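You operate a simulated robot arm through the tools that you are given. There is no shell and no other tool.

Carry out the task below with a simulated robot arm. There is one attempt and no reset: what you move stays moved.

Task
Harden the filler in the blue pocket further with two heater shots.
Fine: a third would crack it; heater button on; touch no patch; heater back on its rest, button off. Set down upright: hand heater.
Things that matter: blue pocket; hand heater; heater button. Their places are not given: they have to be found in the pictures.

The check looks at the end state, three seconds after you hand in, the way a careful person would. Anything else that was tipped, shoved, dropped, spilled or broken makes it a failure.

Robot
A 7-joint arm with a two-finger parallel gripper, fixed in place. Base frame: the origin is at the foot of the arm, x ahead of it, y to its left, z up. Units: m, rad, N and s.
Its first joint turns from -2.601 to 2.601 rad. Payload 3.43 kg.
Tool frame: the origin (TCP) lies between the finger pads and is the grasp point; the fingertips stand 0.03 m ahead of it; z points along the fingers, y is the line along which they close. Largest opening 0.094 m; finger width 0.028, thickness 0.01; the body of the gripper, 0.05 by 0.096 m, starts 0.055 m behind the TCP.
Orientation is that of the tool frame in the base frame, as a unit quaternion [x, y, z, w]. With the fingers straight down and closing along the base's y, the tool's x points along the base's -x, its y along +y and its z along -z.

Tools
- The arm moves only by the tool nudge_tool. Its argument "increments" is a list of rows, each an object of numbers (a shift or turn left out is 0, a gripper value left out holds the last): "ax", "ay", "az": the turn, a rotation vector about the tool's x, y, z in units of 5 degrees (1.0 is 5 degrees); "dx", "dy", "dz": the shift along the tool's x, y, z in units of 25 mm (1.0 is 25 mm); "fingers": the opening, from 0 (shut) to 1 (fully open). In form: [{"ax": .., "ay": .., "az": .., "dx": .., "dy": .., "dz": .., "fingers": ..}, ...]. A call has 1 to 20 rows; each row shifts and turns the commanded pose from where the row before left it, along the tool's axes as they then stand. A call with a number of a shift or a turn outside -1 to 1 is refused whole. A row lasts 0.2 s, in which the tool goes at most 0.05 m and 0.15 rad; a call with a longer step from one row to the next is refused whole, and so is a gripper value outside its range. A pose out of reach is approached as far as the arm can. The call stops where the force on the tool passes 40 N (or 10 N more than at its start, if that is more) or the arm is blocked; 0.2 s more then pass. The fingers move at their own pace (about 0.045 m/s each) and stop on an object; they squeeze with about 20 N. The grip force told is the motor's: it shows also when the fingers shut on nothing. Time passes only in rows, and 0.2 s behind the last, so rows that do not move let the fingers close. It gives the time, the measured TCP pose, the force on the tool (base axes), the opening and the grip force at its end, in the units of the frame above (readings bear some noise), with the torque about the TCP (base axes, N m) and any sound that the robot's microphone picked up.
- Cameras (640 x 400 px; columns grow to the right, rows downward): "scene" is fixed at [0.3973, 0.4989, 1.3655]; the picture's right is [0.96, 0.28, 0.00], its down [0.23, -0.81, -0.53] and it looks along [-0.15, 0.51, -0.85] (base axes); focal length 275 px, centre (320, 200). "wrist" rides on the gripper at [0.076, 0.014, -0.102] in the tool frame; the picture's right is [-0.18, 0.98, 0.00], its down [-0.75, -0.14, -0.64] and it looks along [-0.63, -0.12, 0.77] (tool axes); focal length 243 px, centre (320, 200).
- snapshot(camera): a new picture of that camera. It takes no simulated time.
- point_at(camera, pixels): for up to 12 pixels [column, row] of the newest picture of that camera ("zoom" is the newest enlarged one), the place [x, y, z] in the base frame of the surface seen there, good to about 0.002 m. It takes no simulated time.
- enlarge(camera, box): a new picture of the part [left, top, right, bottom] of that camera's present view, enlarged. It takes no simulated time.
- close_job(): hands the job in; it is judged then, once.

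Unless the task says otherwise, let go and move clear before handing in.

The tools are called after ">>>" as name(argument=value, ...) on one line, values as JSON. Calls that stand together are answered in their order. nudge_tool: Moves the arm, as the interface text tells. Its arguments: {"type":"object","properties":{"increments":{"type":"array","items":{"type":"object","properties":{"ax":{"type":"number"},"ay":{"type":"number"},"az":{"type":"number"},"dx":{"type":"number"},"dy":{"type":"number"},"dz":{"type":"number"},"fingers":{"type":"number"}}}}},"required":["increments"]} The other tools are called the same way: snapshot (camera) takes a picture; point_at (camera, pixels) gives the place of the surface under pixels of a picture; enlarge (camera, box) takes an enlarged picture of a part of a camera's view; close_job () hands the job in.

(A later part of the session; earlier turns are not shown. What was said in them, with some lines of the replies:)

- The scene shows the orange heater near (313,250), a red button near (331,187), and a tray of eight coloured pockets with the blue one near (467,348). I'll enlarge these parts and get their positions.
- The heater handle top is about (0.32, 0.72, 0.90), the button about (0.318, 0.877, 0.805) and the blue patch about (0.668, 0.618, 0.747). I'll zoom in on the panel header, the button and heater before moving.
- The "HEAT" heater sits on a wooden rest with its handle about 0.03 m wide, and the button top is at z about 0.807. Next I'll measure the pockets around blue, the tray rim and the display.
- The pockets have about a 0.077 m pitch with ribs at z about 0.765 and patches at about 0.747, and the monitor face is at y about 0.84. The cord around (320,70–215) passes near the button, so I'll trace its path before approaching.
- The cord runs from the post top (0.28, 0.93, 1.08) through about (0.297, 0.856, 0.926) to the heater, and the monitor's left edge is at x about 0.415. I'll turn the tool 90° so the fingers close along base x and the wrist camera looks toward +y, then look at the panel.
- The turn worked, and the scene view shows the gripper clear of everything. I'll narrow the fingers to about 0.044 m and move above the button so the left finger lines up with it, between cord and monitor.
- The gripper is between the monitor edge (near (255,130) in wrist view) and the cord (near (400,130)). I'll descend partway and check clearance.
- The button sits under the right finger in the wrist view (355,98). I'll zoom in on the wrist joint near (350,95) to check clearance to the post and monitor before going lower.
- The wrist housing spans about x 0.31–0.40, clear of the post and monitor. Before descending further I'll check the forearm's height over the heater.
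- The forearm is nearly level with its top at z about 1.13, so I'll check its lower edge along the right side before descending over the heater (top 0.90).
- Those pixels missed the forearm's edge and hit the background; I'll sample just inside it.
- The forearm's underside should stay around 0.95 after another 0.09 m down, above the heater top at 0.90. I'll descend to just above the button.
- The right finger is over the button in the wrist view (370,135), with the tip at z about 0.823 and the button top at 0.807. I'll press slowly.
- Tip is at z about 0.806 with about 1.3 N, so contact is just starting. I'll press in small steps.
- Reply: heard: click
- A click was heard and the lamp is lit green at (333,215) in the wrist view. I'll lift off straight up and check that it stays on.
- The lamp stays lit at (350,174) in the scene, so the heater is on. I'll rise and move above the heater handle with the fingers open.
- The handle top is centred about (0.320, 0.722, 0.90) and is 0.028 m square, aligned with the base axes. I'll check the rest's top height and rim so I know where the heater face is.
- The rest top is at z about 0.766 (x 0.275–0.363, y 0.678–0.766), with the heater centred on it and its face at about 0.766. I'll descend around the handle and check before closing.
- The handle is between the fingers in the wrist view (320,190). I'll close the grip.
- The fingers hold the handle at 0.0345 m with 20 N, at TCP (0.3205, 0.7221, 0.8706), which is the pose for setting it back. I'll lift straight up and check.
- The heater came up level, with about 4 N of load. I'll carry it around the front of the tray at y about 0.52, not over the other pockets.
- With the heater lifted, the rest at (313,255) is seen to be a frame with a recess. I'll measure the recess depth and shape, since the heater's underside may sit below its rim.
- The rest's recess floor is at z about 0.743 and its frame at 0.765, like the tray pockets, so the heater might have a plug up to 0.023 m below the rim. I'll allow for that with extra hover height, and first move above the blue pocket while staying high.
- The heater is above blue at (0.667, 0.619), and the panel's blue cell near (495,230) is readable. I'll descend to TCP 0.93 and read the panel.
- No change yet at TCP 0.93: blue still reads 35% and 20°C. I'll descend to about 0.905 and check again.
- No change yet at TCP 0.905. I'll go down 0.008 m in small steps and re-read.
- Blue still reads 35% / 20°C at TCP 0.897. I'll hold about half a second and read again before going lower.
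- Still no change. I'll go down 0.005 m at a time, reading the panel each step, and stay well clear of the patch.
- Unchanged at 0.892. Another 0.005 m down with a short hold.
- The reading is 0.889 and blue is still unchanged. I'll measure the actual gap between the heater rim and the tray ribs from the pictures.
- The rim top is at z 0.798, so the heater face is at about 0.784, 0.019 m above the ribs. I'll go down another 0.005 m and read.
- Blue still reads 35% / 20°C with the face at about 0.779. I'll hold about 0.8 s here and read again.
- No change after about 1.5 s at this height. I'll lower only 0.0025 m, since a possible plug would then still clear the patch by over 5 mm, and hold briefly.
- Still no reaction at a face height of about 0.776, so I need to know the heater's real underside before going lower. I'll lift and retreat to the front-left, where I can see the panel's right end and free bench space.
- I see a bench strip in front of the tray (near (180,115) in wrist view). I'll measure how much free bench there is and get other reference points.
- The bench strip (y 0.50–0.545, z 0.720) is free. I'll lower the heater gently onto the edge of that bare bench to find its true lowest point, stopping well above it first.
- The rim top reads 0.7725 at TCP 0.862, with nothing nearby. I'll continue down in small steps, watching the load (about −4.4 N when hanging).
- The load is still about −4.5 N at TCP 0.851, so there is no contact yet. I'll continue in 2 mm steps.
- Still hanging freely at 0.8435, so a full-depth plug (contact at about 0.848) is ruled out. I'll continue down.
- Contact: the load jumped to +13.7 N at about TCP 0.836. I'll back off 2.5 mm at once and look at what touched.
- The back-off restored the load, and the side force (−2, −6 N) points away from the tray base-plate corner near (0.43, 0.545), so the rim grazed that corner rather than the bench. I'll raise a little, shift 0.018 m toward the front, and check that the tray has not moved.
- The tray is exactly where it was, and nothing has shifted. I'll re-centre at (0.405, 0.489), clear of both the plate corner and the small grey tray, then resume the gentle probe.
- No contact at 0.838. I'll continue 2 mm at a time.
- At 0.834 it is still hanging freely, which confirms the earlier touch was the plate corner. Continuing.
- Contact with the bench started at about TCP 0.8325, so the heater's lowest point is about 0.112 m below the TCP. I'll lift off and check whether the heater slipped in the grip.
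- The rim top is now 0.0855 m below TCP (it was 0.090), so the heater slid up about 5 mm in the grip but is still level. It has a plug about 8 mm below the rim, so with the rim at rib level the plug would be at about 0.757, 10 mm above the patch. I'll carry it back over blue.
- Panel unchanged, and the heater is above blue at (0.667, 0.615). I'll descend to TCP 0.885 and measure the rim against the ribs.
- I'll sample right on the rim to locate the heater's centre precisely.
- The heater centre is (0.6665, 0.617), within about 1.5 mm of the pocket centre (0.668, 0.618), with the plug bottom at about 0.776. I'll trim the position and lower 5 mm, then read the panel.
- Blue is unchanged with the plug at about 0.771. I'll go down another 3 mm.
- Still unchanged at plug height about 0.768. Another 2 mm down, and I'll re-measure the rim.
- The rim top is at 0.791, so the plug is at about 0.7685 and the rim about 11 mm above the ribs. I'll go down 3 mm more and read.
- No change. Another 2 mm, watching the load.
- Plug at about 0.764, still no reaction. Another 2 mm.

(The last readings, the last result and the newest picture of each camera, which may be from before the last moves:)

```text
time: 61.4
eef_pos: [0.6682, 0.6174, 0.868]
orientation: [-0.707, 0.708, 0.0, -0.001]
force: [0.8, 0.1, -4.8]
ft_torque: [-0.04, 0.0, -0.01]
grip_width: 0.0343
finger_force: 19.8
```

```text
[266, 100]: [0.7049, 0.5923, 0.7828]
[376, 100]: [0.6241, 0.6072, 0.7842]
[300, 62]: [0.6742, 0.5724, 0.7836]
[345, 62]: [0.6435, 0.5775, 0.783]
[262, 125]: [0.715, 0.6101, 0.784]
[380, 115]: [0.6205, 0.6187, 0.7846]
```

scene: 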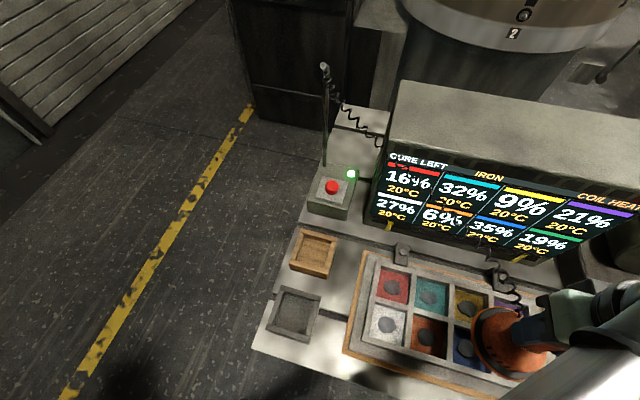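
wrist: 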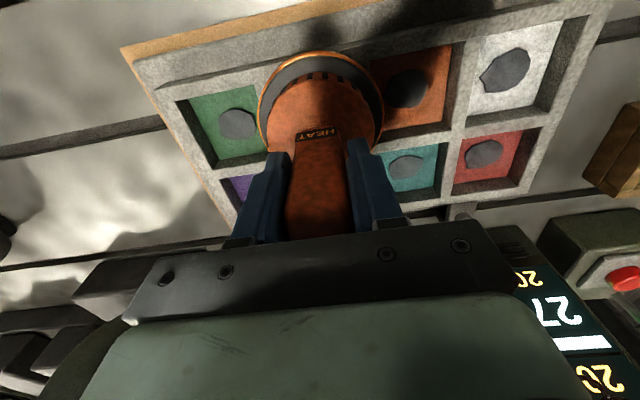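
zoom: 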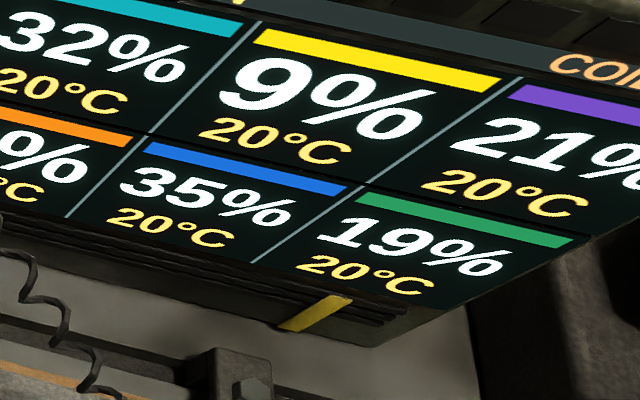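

The rim bottom is now about 3.5 mm above the ribs and the plug is at about 0.761, over 12 mm above the patch. I'll hold here for about a second and see whether it reacts.

>>> nudge_tool(increments=[{}, {}, {}, {}])

>>> enlarge(camera="scene", box=[440, 180, 600, 280])

>>> enlarge(camera="scene", box=[400, 270, 560, 370])

```text
time: 62.4
eef_pos: [0.6683, 0.6169, 0.8692]
orientation: [-0.707, 0.708, 0.0, 0.0]
force: [0.5, -0.5, -5.1]
ft_torque: [0.02, 0.03, -0.04]
grip_width: 0.0346
finger_force: 20.2
```

```text
4.00 times, centred on (520, 230) of scene
```

zoom: 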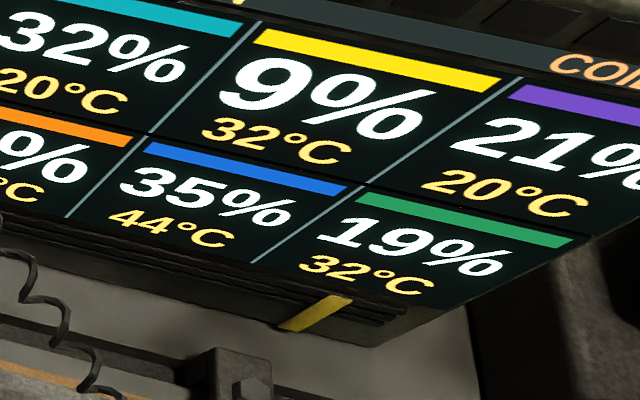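

```text
4.00 times, centred on (480, 320) of scene
```

zoom: 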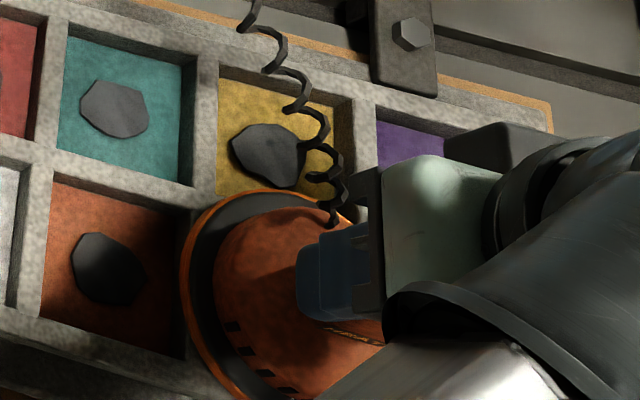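

A shot fired: blue went to 44°C, and yellow and green to 32°C from spill. I'll lift away immediately so a further shot doesn't follow, then read all the cells.

>>> nudge_tool(increments=[{"dz": -1}, {"dz": -1}])

>>> enlarge(camera="scene", box=[360, 130, 640, 280])

>>> enlarge(camera="scene", box=[440, 180, 600, 280])

```text
time: 63.0
eef_pos: [0.669, 0.6167, 0.9188]
orientation: [-0.707, 0.707, 0.0, 0.0]
force: [-0.1, 0.4, -4.4]
ft_torque: [-0.06, 0.01, -0.01]
grip_width: 0.0345
finger_force: 20.0
```

```text
2.29 times, centred on (500, 205) of scene
```

zoom: 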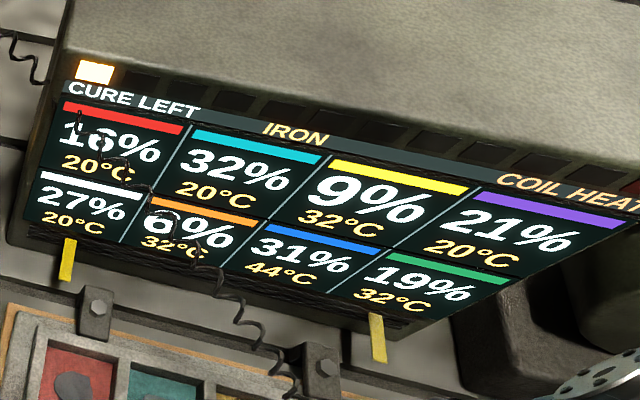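

```text
4.00 times, centred on (520, 230) of scene
```

zoom: 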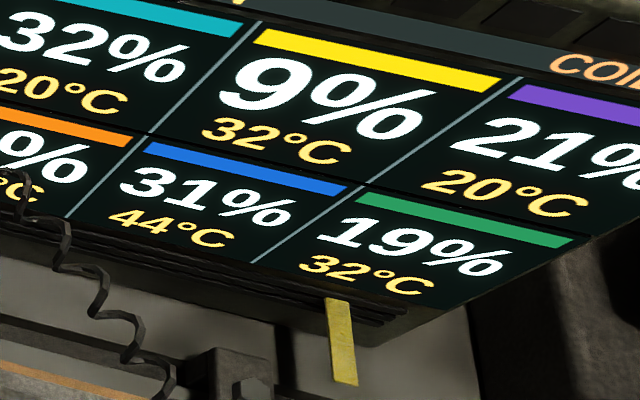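

After lifting, blue reads 31% / 44°C, and one lamp of the coil-heat row is lit at (95,70) in the zoom; orange, yellow and green show 32°C. I'll wait briefly at this height to see how the readings develop before the second shot.

>>> nudge_tool(increments=[{}, {}, {}, {}])

>>> enlarge(camera="scene", box=[360, 130, 640, 280])

```text
time: 64.0
eef_pos: [0.6683, 0.6172, 0.9189]
orientation: [-0.706, 0.708, 0.0, -0.001]
force: [0.4, 0.3, -4.3]
ft_torque: [0.01, 0.03, -0.05]
grip_width: 0.0346
finger_force: 19.3
```

```text
2.29 times, centred on (500, 205) of scene
```

zoom: 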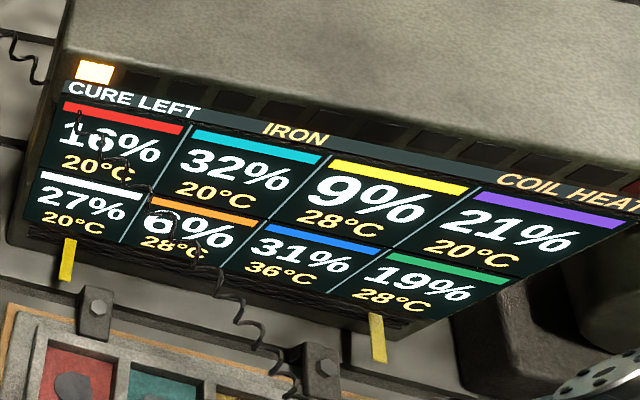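

Temperatures are decaying (blue 36°C, neighbours 28°C) and cure values are stable at 31% for blue, with the neighbours unchanged. I'll wait for the iron to cool fully so the second shot's spill doesn't build up in the neighbours.

>>> nudge_tool(increments=[{}, {}, {}, {}, {}, {}, {}, {}, {}, {}, {}, {}, {}, {}, {}, {}, {}, {}, {}, {}])

>>> enlarge(camera="scene", box=[360, 130, 640, 280])

```text
time: 68.2
eef_pos: [0.6684, 0.6171, 0.918]
orientation: [-0.706, 0.708, 0.0, 0.0]
force: [0.8, 0.4, -4.6]
ft_torque: [-0.01, -0.01, 0.01]
grip_width: 0.0346
finger_force: 20.0
```

```text
2.29 times, centred on (500, 205) of scene
```

zoom: 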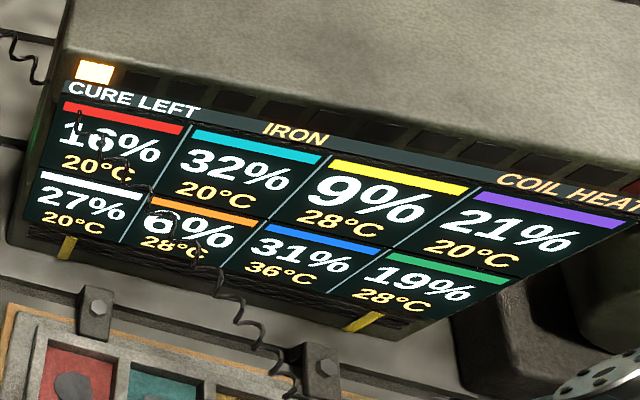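

Blue is still 36°C and neighbours 28°C after 4 s, so cooling is stepwise rather than continuous. I'll wait in shorter intervals to learn the rhythm.

>>> nudge_tool(increments=[{}, {}, {}, {}, {}, {}, {}, {}, {}])

>>> enlarge(camera="scene", box=[360, 130, 640, 280])

```text
time: 70.2
eef_pos: [0.6697, 0.6174, 0.918]
orientation: [-0.707, 0.707, 0.0, 0.0]
force: [-0.4, -0.8, -4.4]
ft_torque: [0.0, -0.01, 0.0]
grip_width: 0.0348
finger_force: 20.4
```

```text
2.29 times, centred on (500, 205) of scene
```

zoom: 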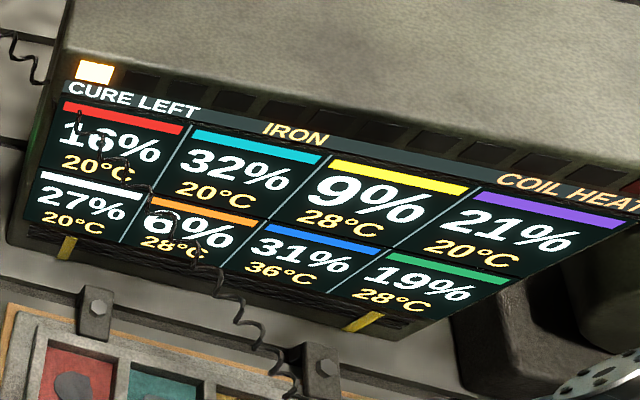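

Nothing changes with waiting (still 36/28°C), and the ribbons under the panel moved only around the shot, so cooling comes with each shot cycle. I'll wait one more interval to be sure before the second shot.

>>> nudge_tool(increments=[{}, {}, {}, {}, {}, {}, {}, {}, {}, {}, {}, {}, {}, {}, {}, {}, {}, {}, {}, {}])

>>> enlarge(camera="scene", box=[360, 130, 640, 280])

>>> enlarge(camera="scene", box=[370, 140, 450, 190])

```text
time: 74.4
eef_pos: [0.6689, 0.6172, 0.918]
orientation: [-0.707, 0.707, 0.0, -0.001]
force: [-0.3, -0.5, -4.6]
ft_torque: [0.0, 0.03, 0.0]
grip_width: 0.0342
finger_force: 20.4
```

```text
2.29 times, centred on (500, 205) of scene
```

zoom: 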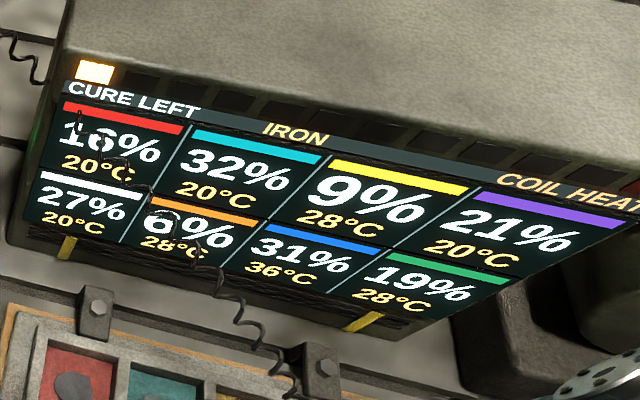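

```text
8.00 times, centred on (410, 165) of scene
```

zoom: 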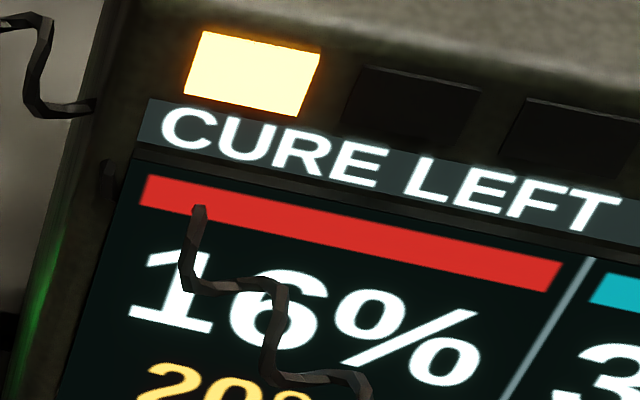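

Everything is steady with one lamp lit, so one shot is counted. I'll descend the same 0.05 m for the second shot and read the panel right away.

>>> nudge_tool(increments=[{"dz": 1}, {"dz": 1}])

>>> enlarge(camera="scene", box=[360, 130, 640, 280])

```text
time: 75.0
eef_pos: [0.6681, 0.6171, 0.8696]
orientation: [-0.706, 0.708, 0.0, 0.001]
force: [0.4, -0.2, -4.3]
ft_torque: [-0.04, 0.0, -0.03]
grip_width: 0.0344
finger_force: 20.7
```

```text
2.29 times, centred on (500, 205) of scene
```

zoom: 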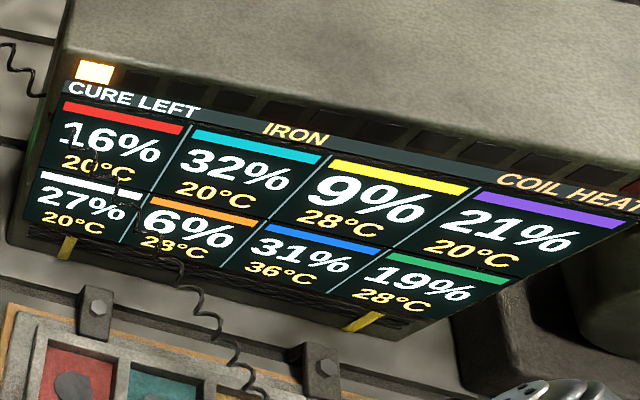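

At the shot height, the second shot has not fired yet. I'll hold for a single row at a time.

>>> nudge_tool(increments=[{}])

>>> enlarge(camera="scene", box=[360, 130, 640, 280])

```text
time: 75.4
eef_pos: [0.668, 0.6168, 0.8695]
orientation: [-0.707, 0.708, 0.001, 0.0]
force: [0.3, 0.3, -3.9]
ft_torque: [-0.01, 0.01, -0.01]
grip_width: 0.0342
finger_force: 20.3
```

```text
2.29 times, centred on (500, 205) of scene
```

zoom: 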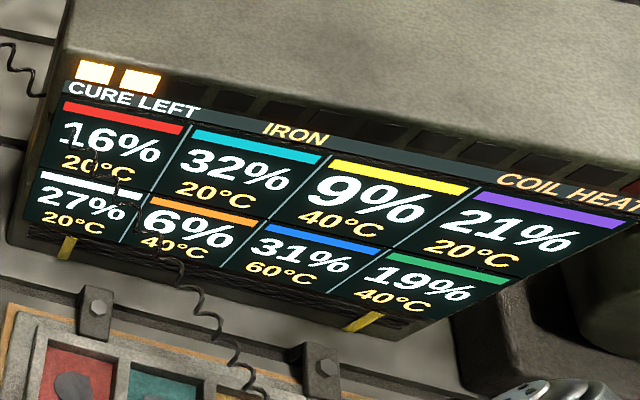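

The second shot fired: two lamps are lit and blue is at 60°C. I'll lift away immediately.

>>> nudge_tool(increments=[{"dz": -1}, {"dz": -1}, {"dz": -1}, {"dz": -1}])

>>> enlarge(camera="scene", box=[360, 130, 640, 280])

```text
time: 76.4
eef_pos: [0.6681, 0.6179, 0.9694]
orientation: [-0.707, 0.707, 0.0, 0.0]
force: [0.2, 0.4, -4.7]
ft_torque: [-0.02, 0.03, 0.0]
grip_width: 0.0344
finger_force: 20.2
```

```text
2.29 times, centred on (500, 205) of scene
```

zoom: 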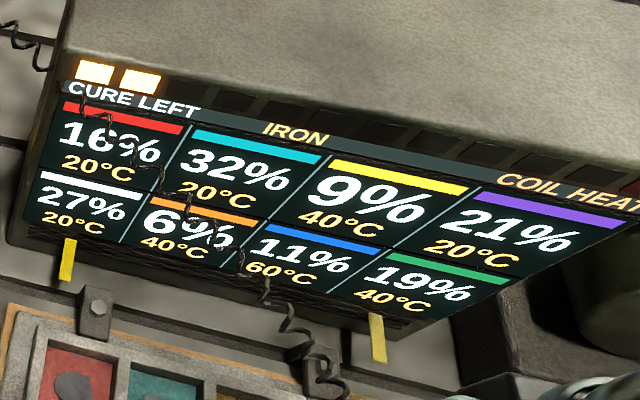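

Two shots are done: blue is now 11%, the other cure values are unchanged, and two lamps are lit. I'll carry the heater back around the front of the tray.

>>> nudge_tool(increments=[{"dx": 0.944}, {"dx": 0.944}, {"dx": 0.944}, {"dx": 0.944}, {"dx": 0.944}, {"dy": 0.975}, {"dy": 0.975}, {"dy": 0.975}, {"dy": 0.975}, {"dy": 0.975}, {"dy": 0.975}, {"dy": 0.975}, {"dy": 0.975}, {"dy": 0.975}, {"dy": 0.975}, {"dy": 0.975}])

>>> nudge_tool(increments=[{"dx": -0.98, "dy": 0.35}, {"dx": -0.98, "dy": 0.35}, {"dx": -0.98, "dy": 0.35}, {"dx": -0.98, "dy": 0.35}, {"dx": -0.98, "dy": 0.35}, {"dx": -0.98, "dy": 0.35}, {"dx": -0.98, "dy": 0.35}, {"dx": -0.98, "dy": 0.35}, {"dx": -0.98, "dy": 0.35}, {}])

>>> snapshot(camera="scene")

>>> snapshot(camera="wrist")

```text
time: 79.8
eef_pos: [0.3992, 0.4982, 0.9692]
orientation: [-0.706, 0.708, 0.001, 0.001]
force: [-1.2, 0.1, -4.2]
ft_torque: [-0.01, 0.02, 0.01]
grip_width: 0.0342
finger_force: 20.3
```

```text
time: 82.0
eef_pos: [0.3195, 0.7202, 0.9694]
orientation: [-0.706, 0.708, 0.001, 0.0]
force: [0.6, 0.3, -4.6]
ft_torque: [-0.01, 0.01, 0.04]
grip_width: 0.0343
finger_force: 19.7
```

```text
taken
```

scene: 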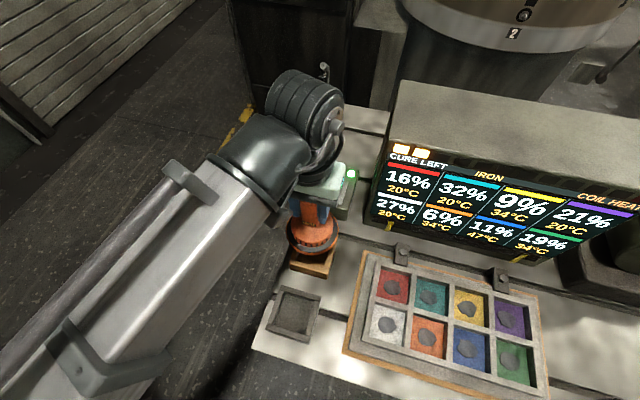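

```text
taken
```

wrist: 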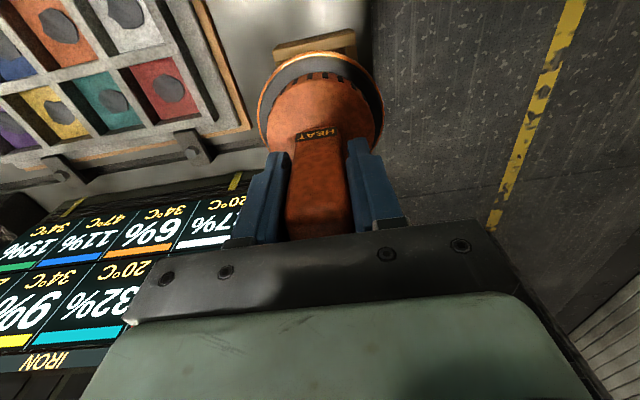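

The heater is over the rest, all panel readings are as expected, and the tray is undisturbed. I'll measure the rim centre against its original (0.321, 0.7225) before lowering.

>>> enlarge(camera="wrist", box=[200, 10, 440, 160])

>>> point_at(camera="zoom", pixels=[[158, 260], [165, 320], [180, 200], [230, 140], [280, 120], [320, 116], [370, 122], [430, 155], [475, 210], [486, 260], [480, 320], [160, 290]])

```text
2.67 times, centred on (320, 85) of wrist
```

zoom: 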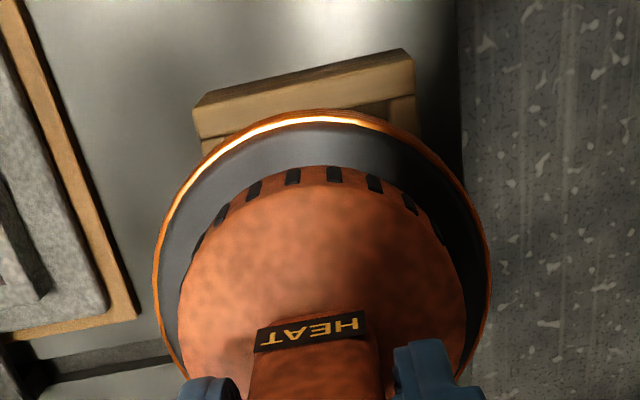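

```text
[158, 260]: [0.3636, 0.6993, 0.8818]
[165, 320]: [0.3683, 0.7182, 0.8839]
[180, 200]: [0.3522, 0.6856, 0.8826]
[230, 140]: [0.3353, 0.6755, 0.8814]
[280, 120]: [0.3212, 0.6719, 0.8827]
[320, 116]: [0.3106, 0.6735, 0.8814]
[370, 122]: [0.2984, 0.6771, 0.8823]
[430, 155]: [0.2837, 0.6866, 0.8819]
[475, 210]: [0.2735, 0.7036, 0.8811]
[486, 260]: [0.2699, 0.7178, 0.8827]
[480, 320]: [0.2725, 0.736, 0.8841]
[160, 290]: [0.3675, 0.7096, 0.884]
```

The rim centre is (0.319, 0.7207), so I'll shift about 1.5 mm and lower to about 10 mm above seating.

>>> nudge_tool(increments=[{"dx": -0.06, "dy": -0.04}, {"dz": 0.95}, {"dz": 0.95}, {"dz": 0.95}, {"dz": 0.8}, {}])

>>> enlarge(camera="wrist", box=[200, 10, 440, 160])

>>> point_at(camera="zoom", pixels=[[158, 260], [165, 320], [180, 200], [280, 120], [320, 116], [475, 210], [486, 260], [480, 320], [195, 125], [400, 85], [415, 110], [210, 155]])

```text
time: 83.4
eef_pos: [0.3224, 0.7221, 0.8788]
orientation: [-0.706, 0.708, 0.0, 0.0]
force: [-0.6, 0.3, -4.2]
ft_torque: [-0.03, -0.01, -0.01]
grip_width: 0.0343
finger_force: 19.9
```

```text
2.67 times, centred on (320, 85) of wrist
```

zoom: 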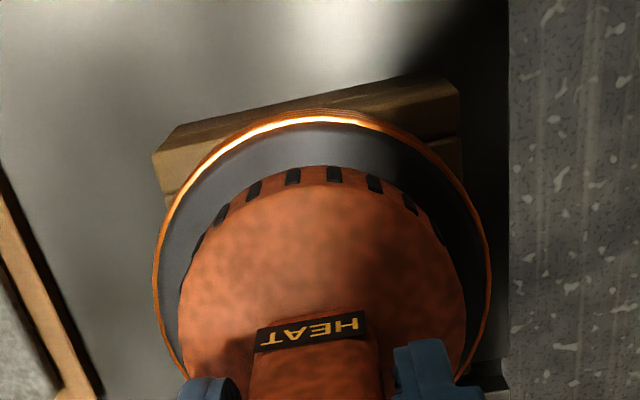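

```text
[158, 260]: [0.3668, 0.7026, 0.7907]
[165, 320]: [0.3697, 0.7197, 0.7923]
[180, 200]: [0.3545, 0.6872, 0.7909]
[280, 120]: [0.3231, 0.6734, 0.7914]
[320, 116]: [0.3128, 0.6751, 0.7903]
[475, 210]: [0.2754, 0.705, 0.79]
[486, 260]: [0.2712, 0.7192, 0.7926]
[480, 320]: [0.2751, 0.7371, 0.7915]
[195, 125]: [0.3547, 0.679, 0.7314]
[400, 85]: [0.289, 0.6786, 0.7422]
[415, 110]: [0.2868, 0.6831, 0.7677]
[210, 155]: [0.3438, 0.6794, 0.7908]
```

The rim centre is (0.3207, 0.7222), matching the original. I'll lower 8 mm, then in 1 mm steps to a gentle contact.

>>> nudge_tool(increments=[{"dz": 0.16}, {"dz": 0.12}, {}])

```text
time: 84.2
eef_pos: [0.3231, 0.7224, 0.8703]
orientation: [-0.707, 0.707, 0.001, 0.0]
force: [-0.4, 0.5, -5.1]
ft_torque: [0.0, -0.03, 0.0]
grip_width: 0.0342
finger_force: 20.0
```

>>> nudge_tool(increments=[{"dz": 0.06}, {}])

```text
time: 84.8
eef_pos: [0.3224, 0.7225, 0.8704]
orientation: [-0.706, 0.708, 0.0, 0.001]
force: [0.4, -0.4, -4.4]
ft_torque: [0.0, -0.02, 0.01]
grip_width: 0.0345
finger_force: 20.3
```

Still hanging (−4.4 N). Another 1.5 mm.

>>> nudge_tool(increments=[{"dz": 0.06}, {}])

```text
time: 85.4
eef_pos: [0.322, 0.7217, 0.8687]
orientation: [-0.706, 0.708, 0.0, 0.0]
force: [0.9, 0.7, -4.5]
ft_torque: [-0.01, 0.01, 0.0]
grip_width: 0.0344
finger_force: 19.9
```

>>> nudge_tool(increments=[{"dz": 0.05}, {}])

>>> snapshot(camera="wrist")

>>> point_at(camera="wrist", pixels=[[266, 100], [376, 100], [300, 62], [345, 62], [262, 125], [380, 115]])

```text
time: 86.0
eef_pos: [0.3221, 0.7214, 0.867]
orientation: [-0.707, 0.708, 0.001, 0.0]
force: [0.2, -0.4, -4.5]
ft_torque: [-0.03, -0.01, 0.02]
grip_width: 0.0344
finger_force: 20.2
```

```text
taken
```

wrist: 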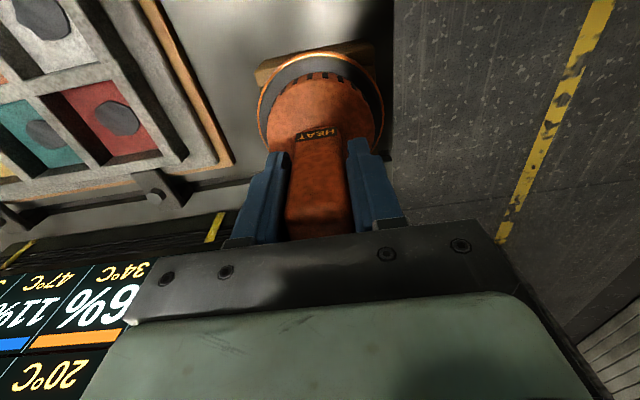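

```text
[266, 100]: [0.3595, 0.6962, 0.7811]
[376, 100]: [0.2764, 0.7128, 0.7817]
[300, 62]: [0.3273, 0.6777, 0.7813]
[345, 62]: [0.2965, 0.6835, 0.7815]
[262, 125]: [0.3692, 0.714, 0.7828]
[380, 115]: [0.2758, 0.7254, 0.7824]
```

The rim top is at about 0.782, about 1.5–2 mm above its seated height. Continuing in 1 mm steps.

>>> nudge_tool(increments=[{"dz": 0.05}, {}])

```text
time: 86.6
eef_pos: [0.3223, 0.7224, 0.867]
orientation: [-0.706, 0.708, 0.0, 0.0]
force: [0.5, -0.8, 5.6]
ft_torque: [-0.47, -0.05, 0.02]
grip_width: 0.0345
finger_force: 20.6
```

Gentle contact (+5.6 N) at the seated height, so the heater is on the rest. I'll open the fingers.

>>> nudge_tool(increments=[{"fingers": 0.5}, {"fingers": 0.6}, {"fingers": 0.8}, {"fingers": 1}, {}, {}])

>>> snapshot(camera="wrist")

>>> point_at(camera="wrist", pixels=[[266, 100], [376, 100], [300, 62], [345, 62], [262, 125], [380, 115]])

```text
time: 88.0
eef_pos: [0.322, 0.721, 0.8663]
orientation: [-0.707, 0.708, 0.001, 0.001]
force: [0.1, 0.4, -0.6]
ft_torque: [-0.04, 0.0, 0.03]
grip_width: 0.0941
finger_force: 0.0
```

```text
taken
```

wrist: 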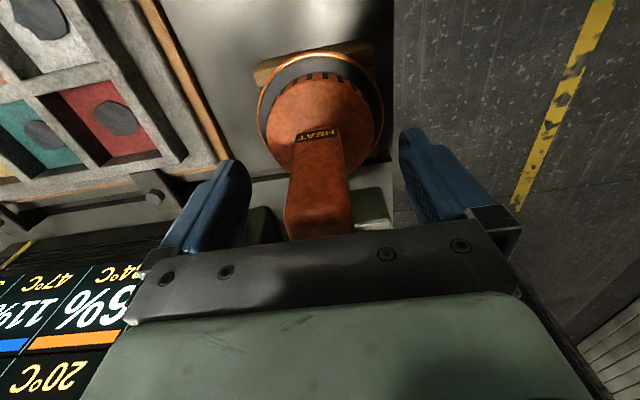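

```text
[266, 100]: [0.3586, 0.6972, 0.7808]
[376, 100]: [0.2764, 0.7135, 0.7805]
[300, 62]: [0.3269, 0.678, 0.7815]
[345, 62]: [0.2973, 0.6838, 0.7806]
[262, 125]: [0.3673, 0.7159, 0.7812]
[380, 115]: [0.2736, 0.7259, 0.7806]
```

The heater sits level on its rest (rim 0.7805–0.781 all round) and the fingers are open. I'll rise straight up and check it.

>>> nudge_tool(increments=[{"dz": -0.5}, {"dz": -1}, {"dz": -1}, {"dz": -1}, {"dz": -1}, {"dz": -1}, {"dz": -1}, {}])

>>> snapshot(camera="wrist")

>>> enlarge(camera="scene", box=[273, 205, 353, 285])

>>> snapshot(camera="scene")

```text
time: 89.8
eef_pos: [0.3227, 0.7203, 1.028]
orientation: [-0.707, 0.708, -0.001, 0.0]
force: [0.3, -0.2, -0.2]
ft_torque: [-0.02, 0.01, -0.01]
grip_width: 0.0939
finger_force: 0.1
```

```text
taken
```

wrist: 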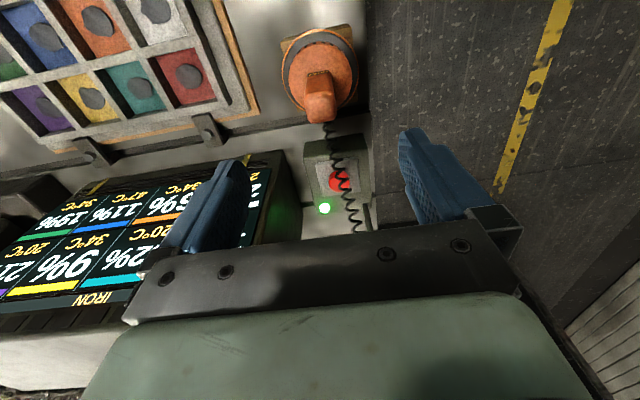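

```text
5.00 times, centred on (313, 245) of scene
```

zoom: 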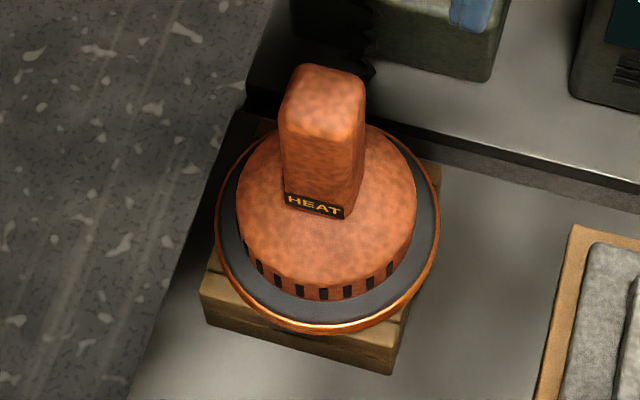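

```text
taken
```

scene: 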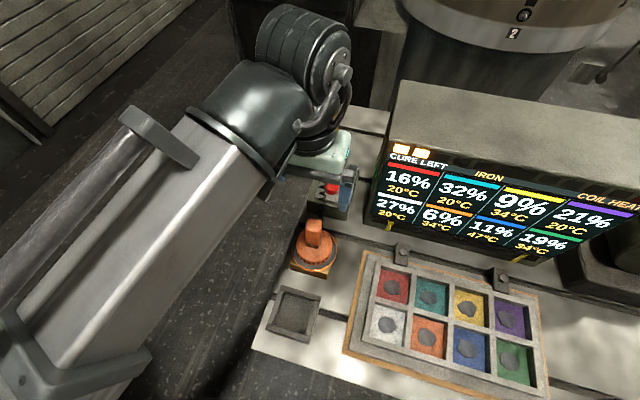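

The heater is upright on the rest as it was. Now the button: I'll narrow the fingers to 0.044 m, go back above the button along the same route, and descend to just over it.

>>> nudge_tool(increments=[{"dz": -0.95, "fingers": 0.468}, {"dz": -0.95}, {"dy": -0.65}, {"dy": -0.65}, {"dx": -0.935}, {"dx": -0.935}, {"dx": -0.935}, {"dx": -0.935}, {"dx": -0.935}, {"dx": -0.935}, {"dx": -0.935}, {}])

>>> nudge_tool(increments=[{"dz": 1}, {"dz": 1}, {"dz": 1}, {"dz": 1}, {"dz": 1}, {"dz": 1}, {}])

>>> snapshot(camera="wrist")

```text
time: 92.4
eef_pos: [0.3552, 0.884, 1.0748]
orientation: [-0.707, 0.707, 0.001, 0.001]
force: [-0.5, -1.2, 0.1]
ft_torque: [0.0, 0.01, -0.02]
grip_width: 0.0439
finger_force: 0.0
```

```text
time: 94.0
eef_pos: [0.3542, 0.8855, 0.9265]
orientation: [-0.706, 0.708, 0.001, 0.001]
force: [0.3, -0.7, 0.3]
ft_torque: [0.01, -0.03, 0.0]
grip_width: 0.0439
finger_force: 0.1
```

```text
taken
```

wrist: 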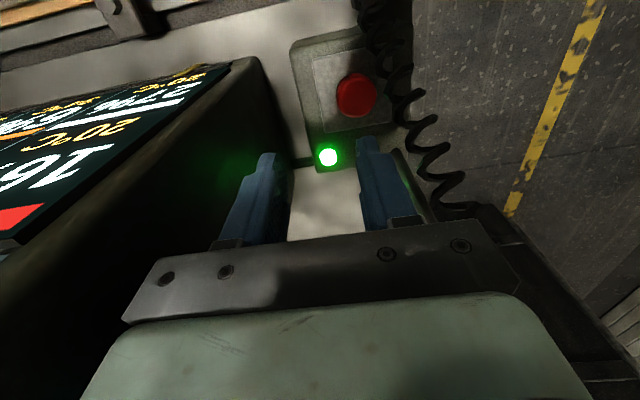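

The pose matches the first press, with the lamp lit at (328,157). I'll descend as before to light contact.

>>> nudge_tool(increments=[{"dz": 0.8}, {"dz": 0.8}, {"dz": 0.8}, {"dz": 0.5}, {"dz": 0.3}, {"dz": 0.2}, {"dz": 0.14}, {}])

>>> snapshot(camera="wrist")

```text
time: 95.8
eef_pos: [0.3552, 0.8846, 0.8369]
orientation: [-0.706, 0.708, 0.001, 0.0]
force: [-0.3, 0.1, -0.4]
ft_torque: [0.02, -0.04, 0.02]
grip_width: 0.0441
finger_force: 0.0
```

```text
taken
```

wrist: 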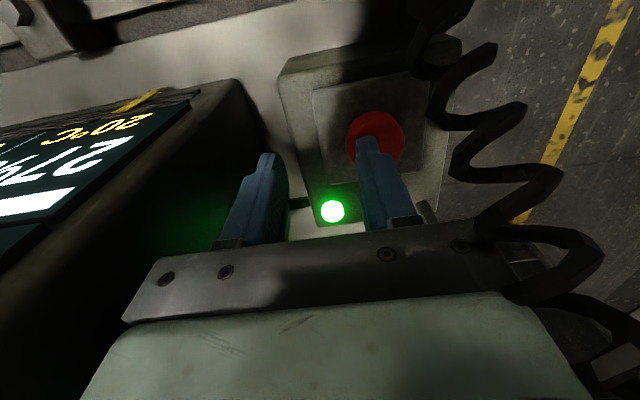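

The finger is just at the button top and the lamp is still on. I'll press in small steps until the click.

>>> nudge_tool(increments=[{"dz": 0.06}, {"dz": 0.06}, {}])

>>> snapshot(camera="wrist")

```text
time: 96.6
eef_pos: [0.3558, 0.8856, 0.8347]
orientation: [-0.707, 0.707, 0.001, 0.0]
force: [0.6, -0.6, 2.4]
ft_torque: [-0.01, 0.04, 0.04]
grip_width: 0.044
finger_force: 0.1
```

```text
taken
```

wrist: 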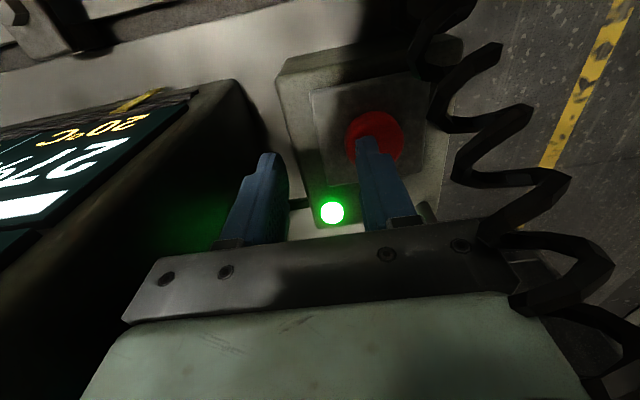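

There is contact (2.4 N) but no click yet. Another 1.5 mm.

>>> nudge_tool(increments=[{"dz": 0.06}, {}])

>>> snapshot(camera="wrist")

```text
time: 97.2
eef_pos: [0.3539, 0.8859, 0.8336]
orientation: [-0.707, 0.708, 0.0, 0.002]
force: [0.7, -0.1, 2.6]
ft_torque: [-0.05, 0.06, 0.01]
grip_width: 0.0441
finger_force: 0.0
```

```text
taken
```

wrist: 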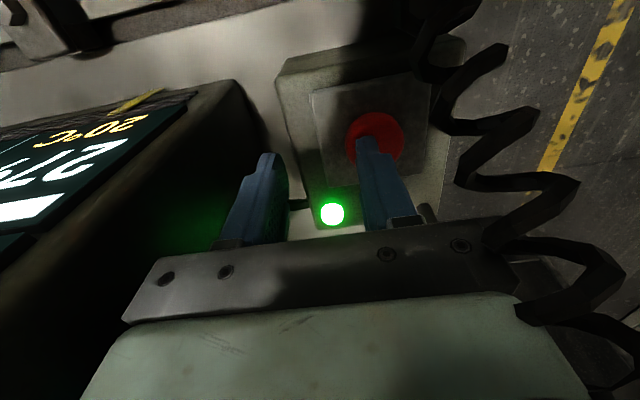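

>>> nudge_tool(increments=[{"dz": 0.05}, {}])

>>> snapshot(camera="wrist")

```text
time: 97.8
eef_pos: [0.3548, 0.8855, 0.8308]
orientation: [-0.706, 0.708, 0.0, 0.0]
force: [0.4, 0.2, 3.5]
ft_torque: [-0.02, 0.1, 0.0]
grip_width: 0.044
finger_force: 0.0
heard: click
```

```text
taken
```

wrist: 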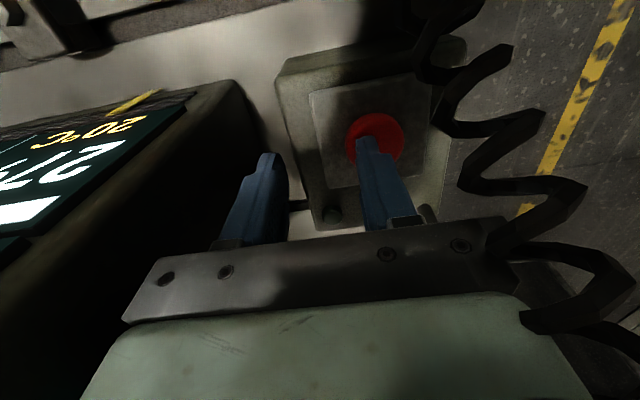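

A click was heard and the lamp at (333,215) is now dark, so the button is off. I'll lift straight up and move clear.

>>> nudge_tool(increments=[{"dz": -0.3}, {"dz": -0.7}, {"dz": -1}, {"dz": -1}, {"dz": -1}, {"dz": -1}, {"dz": -1}, {"dz": -1}, {"dz": -1}, {"dz": -1}, {"dz": -1}, {}])

>>> nudge_tool(increments=[{"dx": 0.98}, {"dx": 0.98}, {"dx": 0.98}, {"dx": 0.98}, {"dx": 0.98}, {"dx": 0.98}, {"dx": 0.98}, {"dy": 0.9}, {"dy": 0.9}, {"dy": 0.9}, {"dy": 0.9}, {"dy": 0.9}, {"dy": 0.9}, {}])

>>> snapshot(camera="scene")

>>> enlarge(camera="scene", box=[240, 150, 400, 350])

>>> enlarge(camera="scene", box=[360, 130, 640, 280])

>>> enlarge(camera="scene", box=[340, 230, 580, 400])

```text
time: 100.4
eef_pos: [0.3536, 0.8833, 1.0825]
orientation: [-0.707, 0.708, 0.0, 0.0]
force: [0.8, -0.3, 0.0]
ft_torque: [-0.02, 0.02, -0.01]
grip_width: 0.044
finger_force: 0.1
```

```text
time: 103.4
eef_pos: [0.2191, 0.711, 1.0828]
orientation: [-0.707, 0.708, 0.0, 0.001]
force: [0.9, 0.4, -0.3]
ft_torque: [0.0, 0.01, -0.02]
grip_width: 0.044
finger_force: 0.1
```

```text
taken
```

scene: 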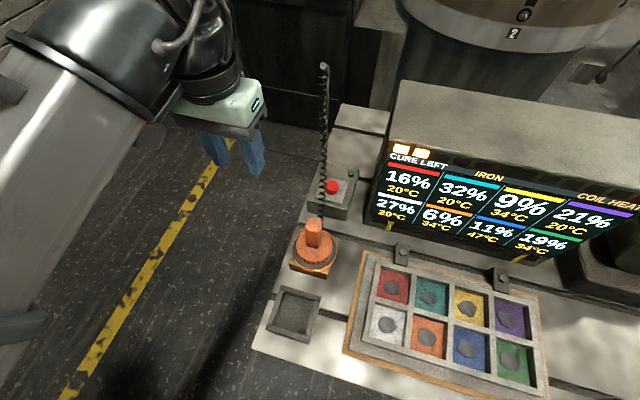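

```text
2.00 times, centred on (320, 250) of scene
```

zoom: 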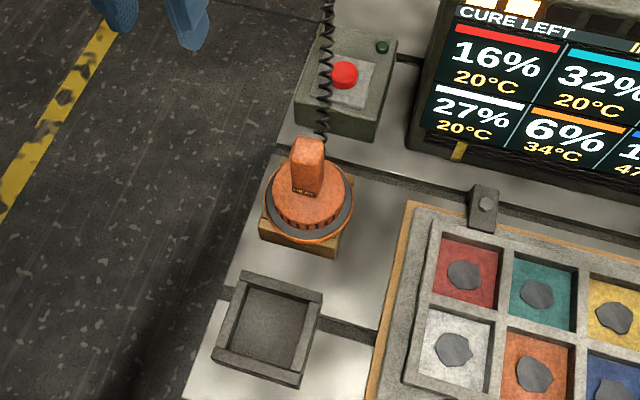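

```text
2.29 times, centred on (500, 205) of scene
```

zoom: 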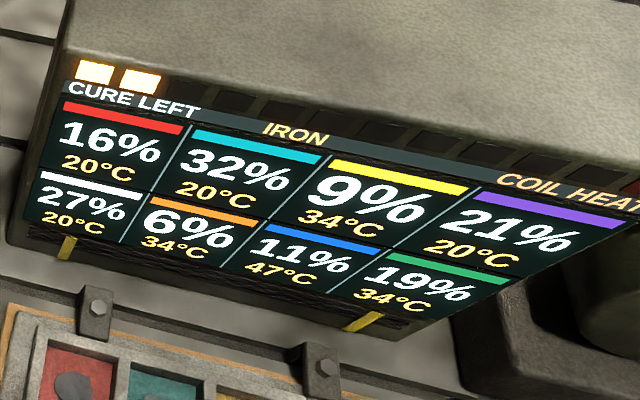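

```text
2.35 times, centred on (460, 315) of scene
```

zoom: 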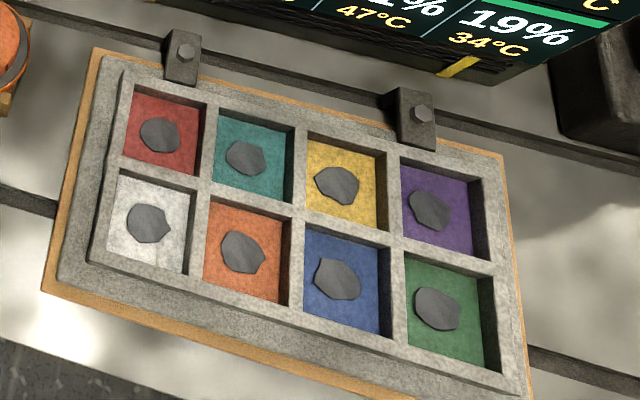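

The final pictures show the heater upright on its rest at (313,250), the button lamp dark at (352,174), and two shots lit on the panel. Blue is down from 35% to 11%, the other cure values are unchanged, and all patches are intact, so with the arm clear I'll hand in.

>>> close_job()

```text
The job is handed in.
```

I gave the blue pocket exactly two heater shots, and its "cure left" reading dropped from 35% to 11%. No patch was touched. The heater is back upright on its rest, and the button is off with its lamp dark. I have handed the job in; no verdict has come back.

- **Neighbouring pockets:** the orange, yellow and green pockets warmed from the heater's spill and last read 34°C. Their cure readings did not change.
- **Extra contact:** before the shots I lowered the heater onto bare bench to find its lowest point, and its rim first brushed a corner of the tray's base plate. The tray did not move, but the heater slid up about 5 mm in the grip. I allowed for that when setting it back on the rest.
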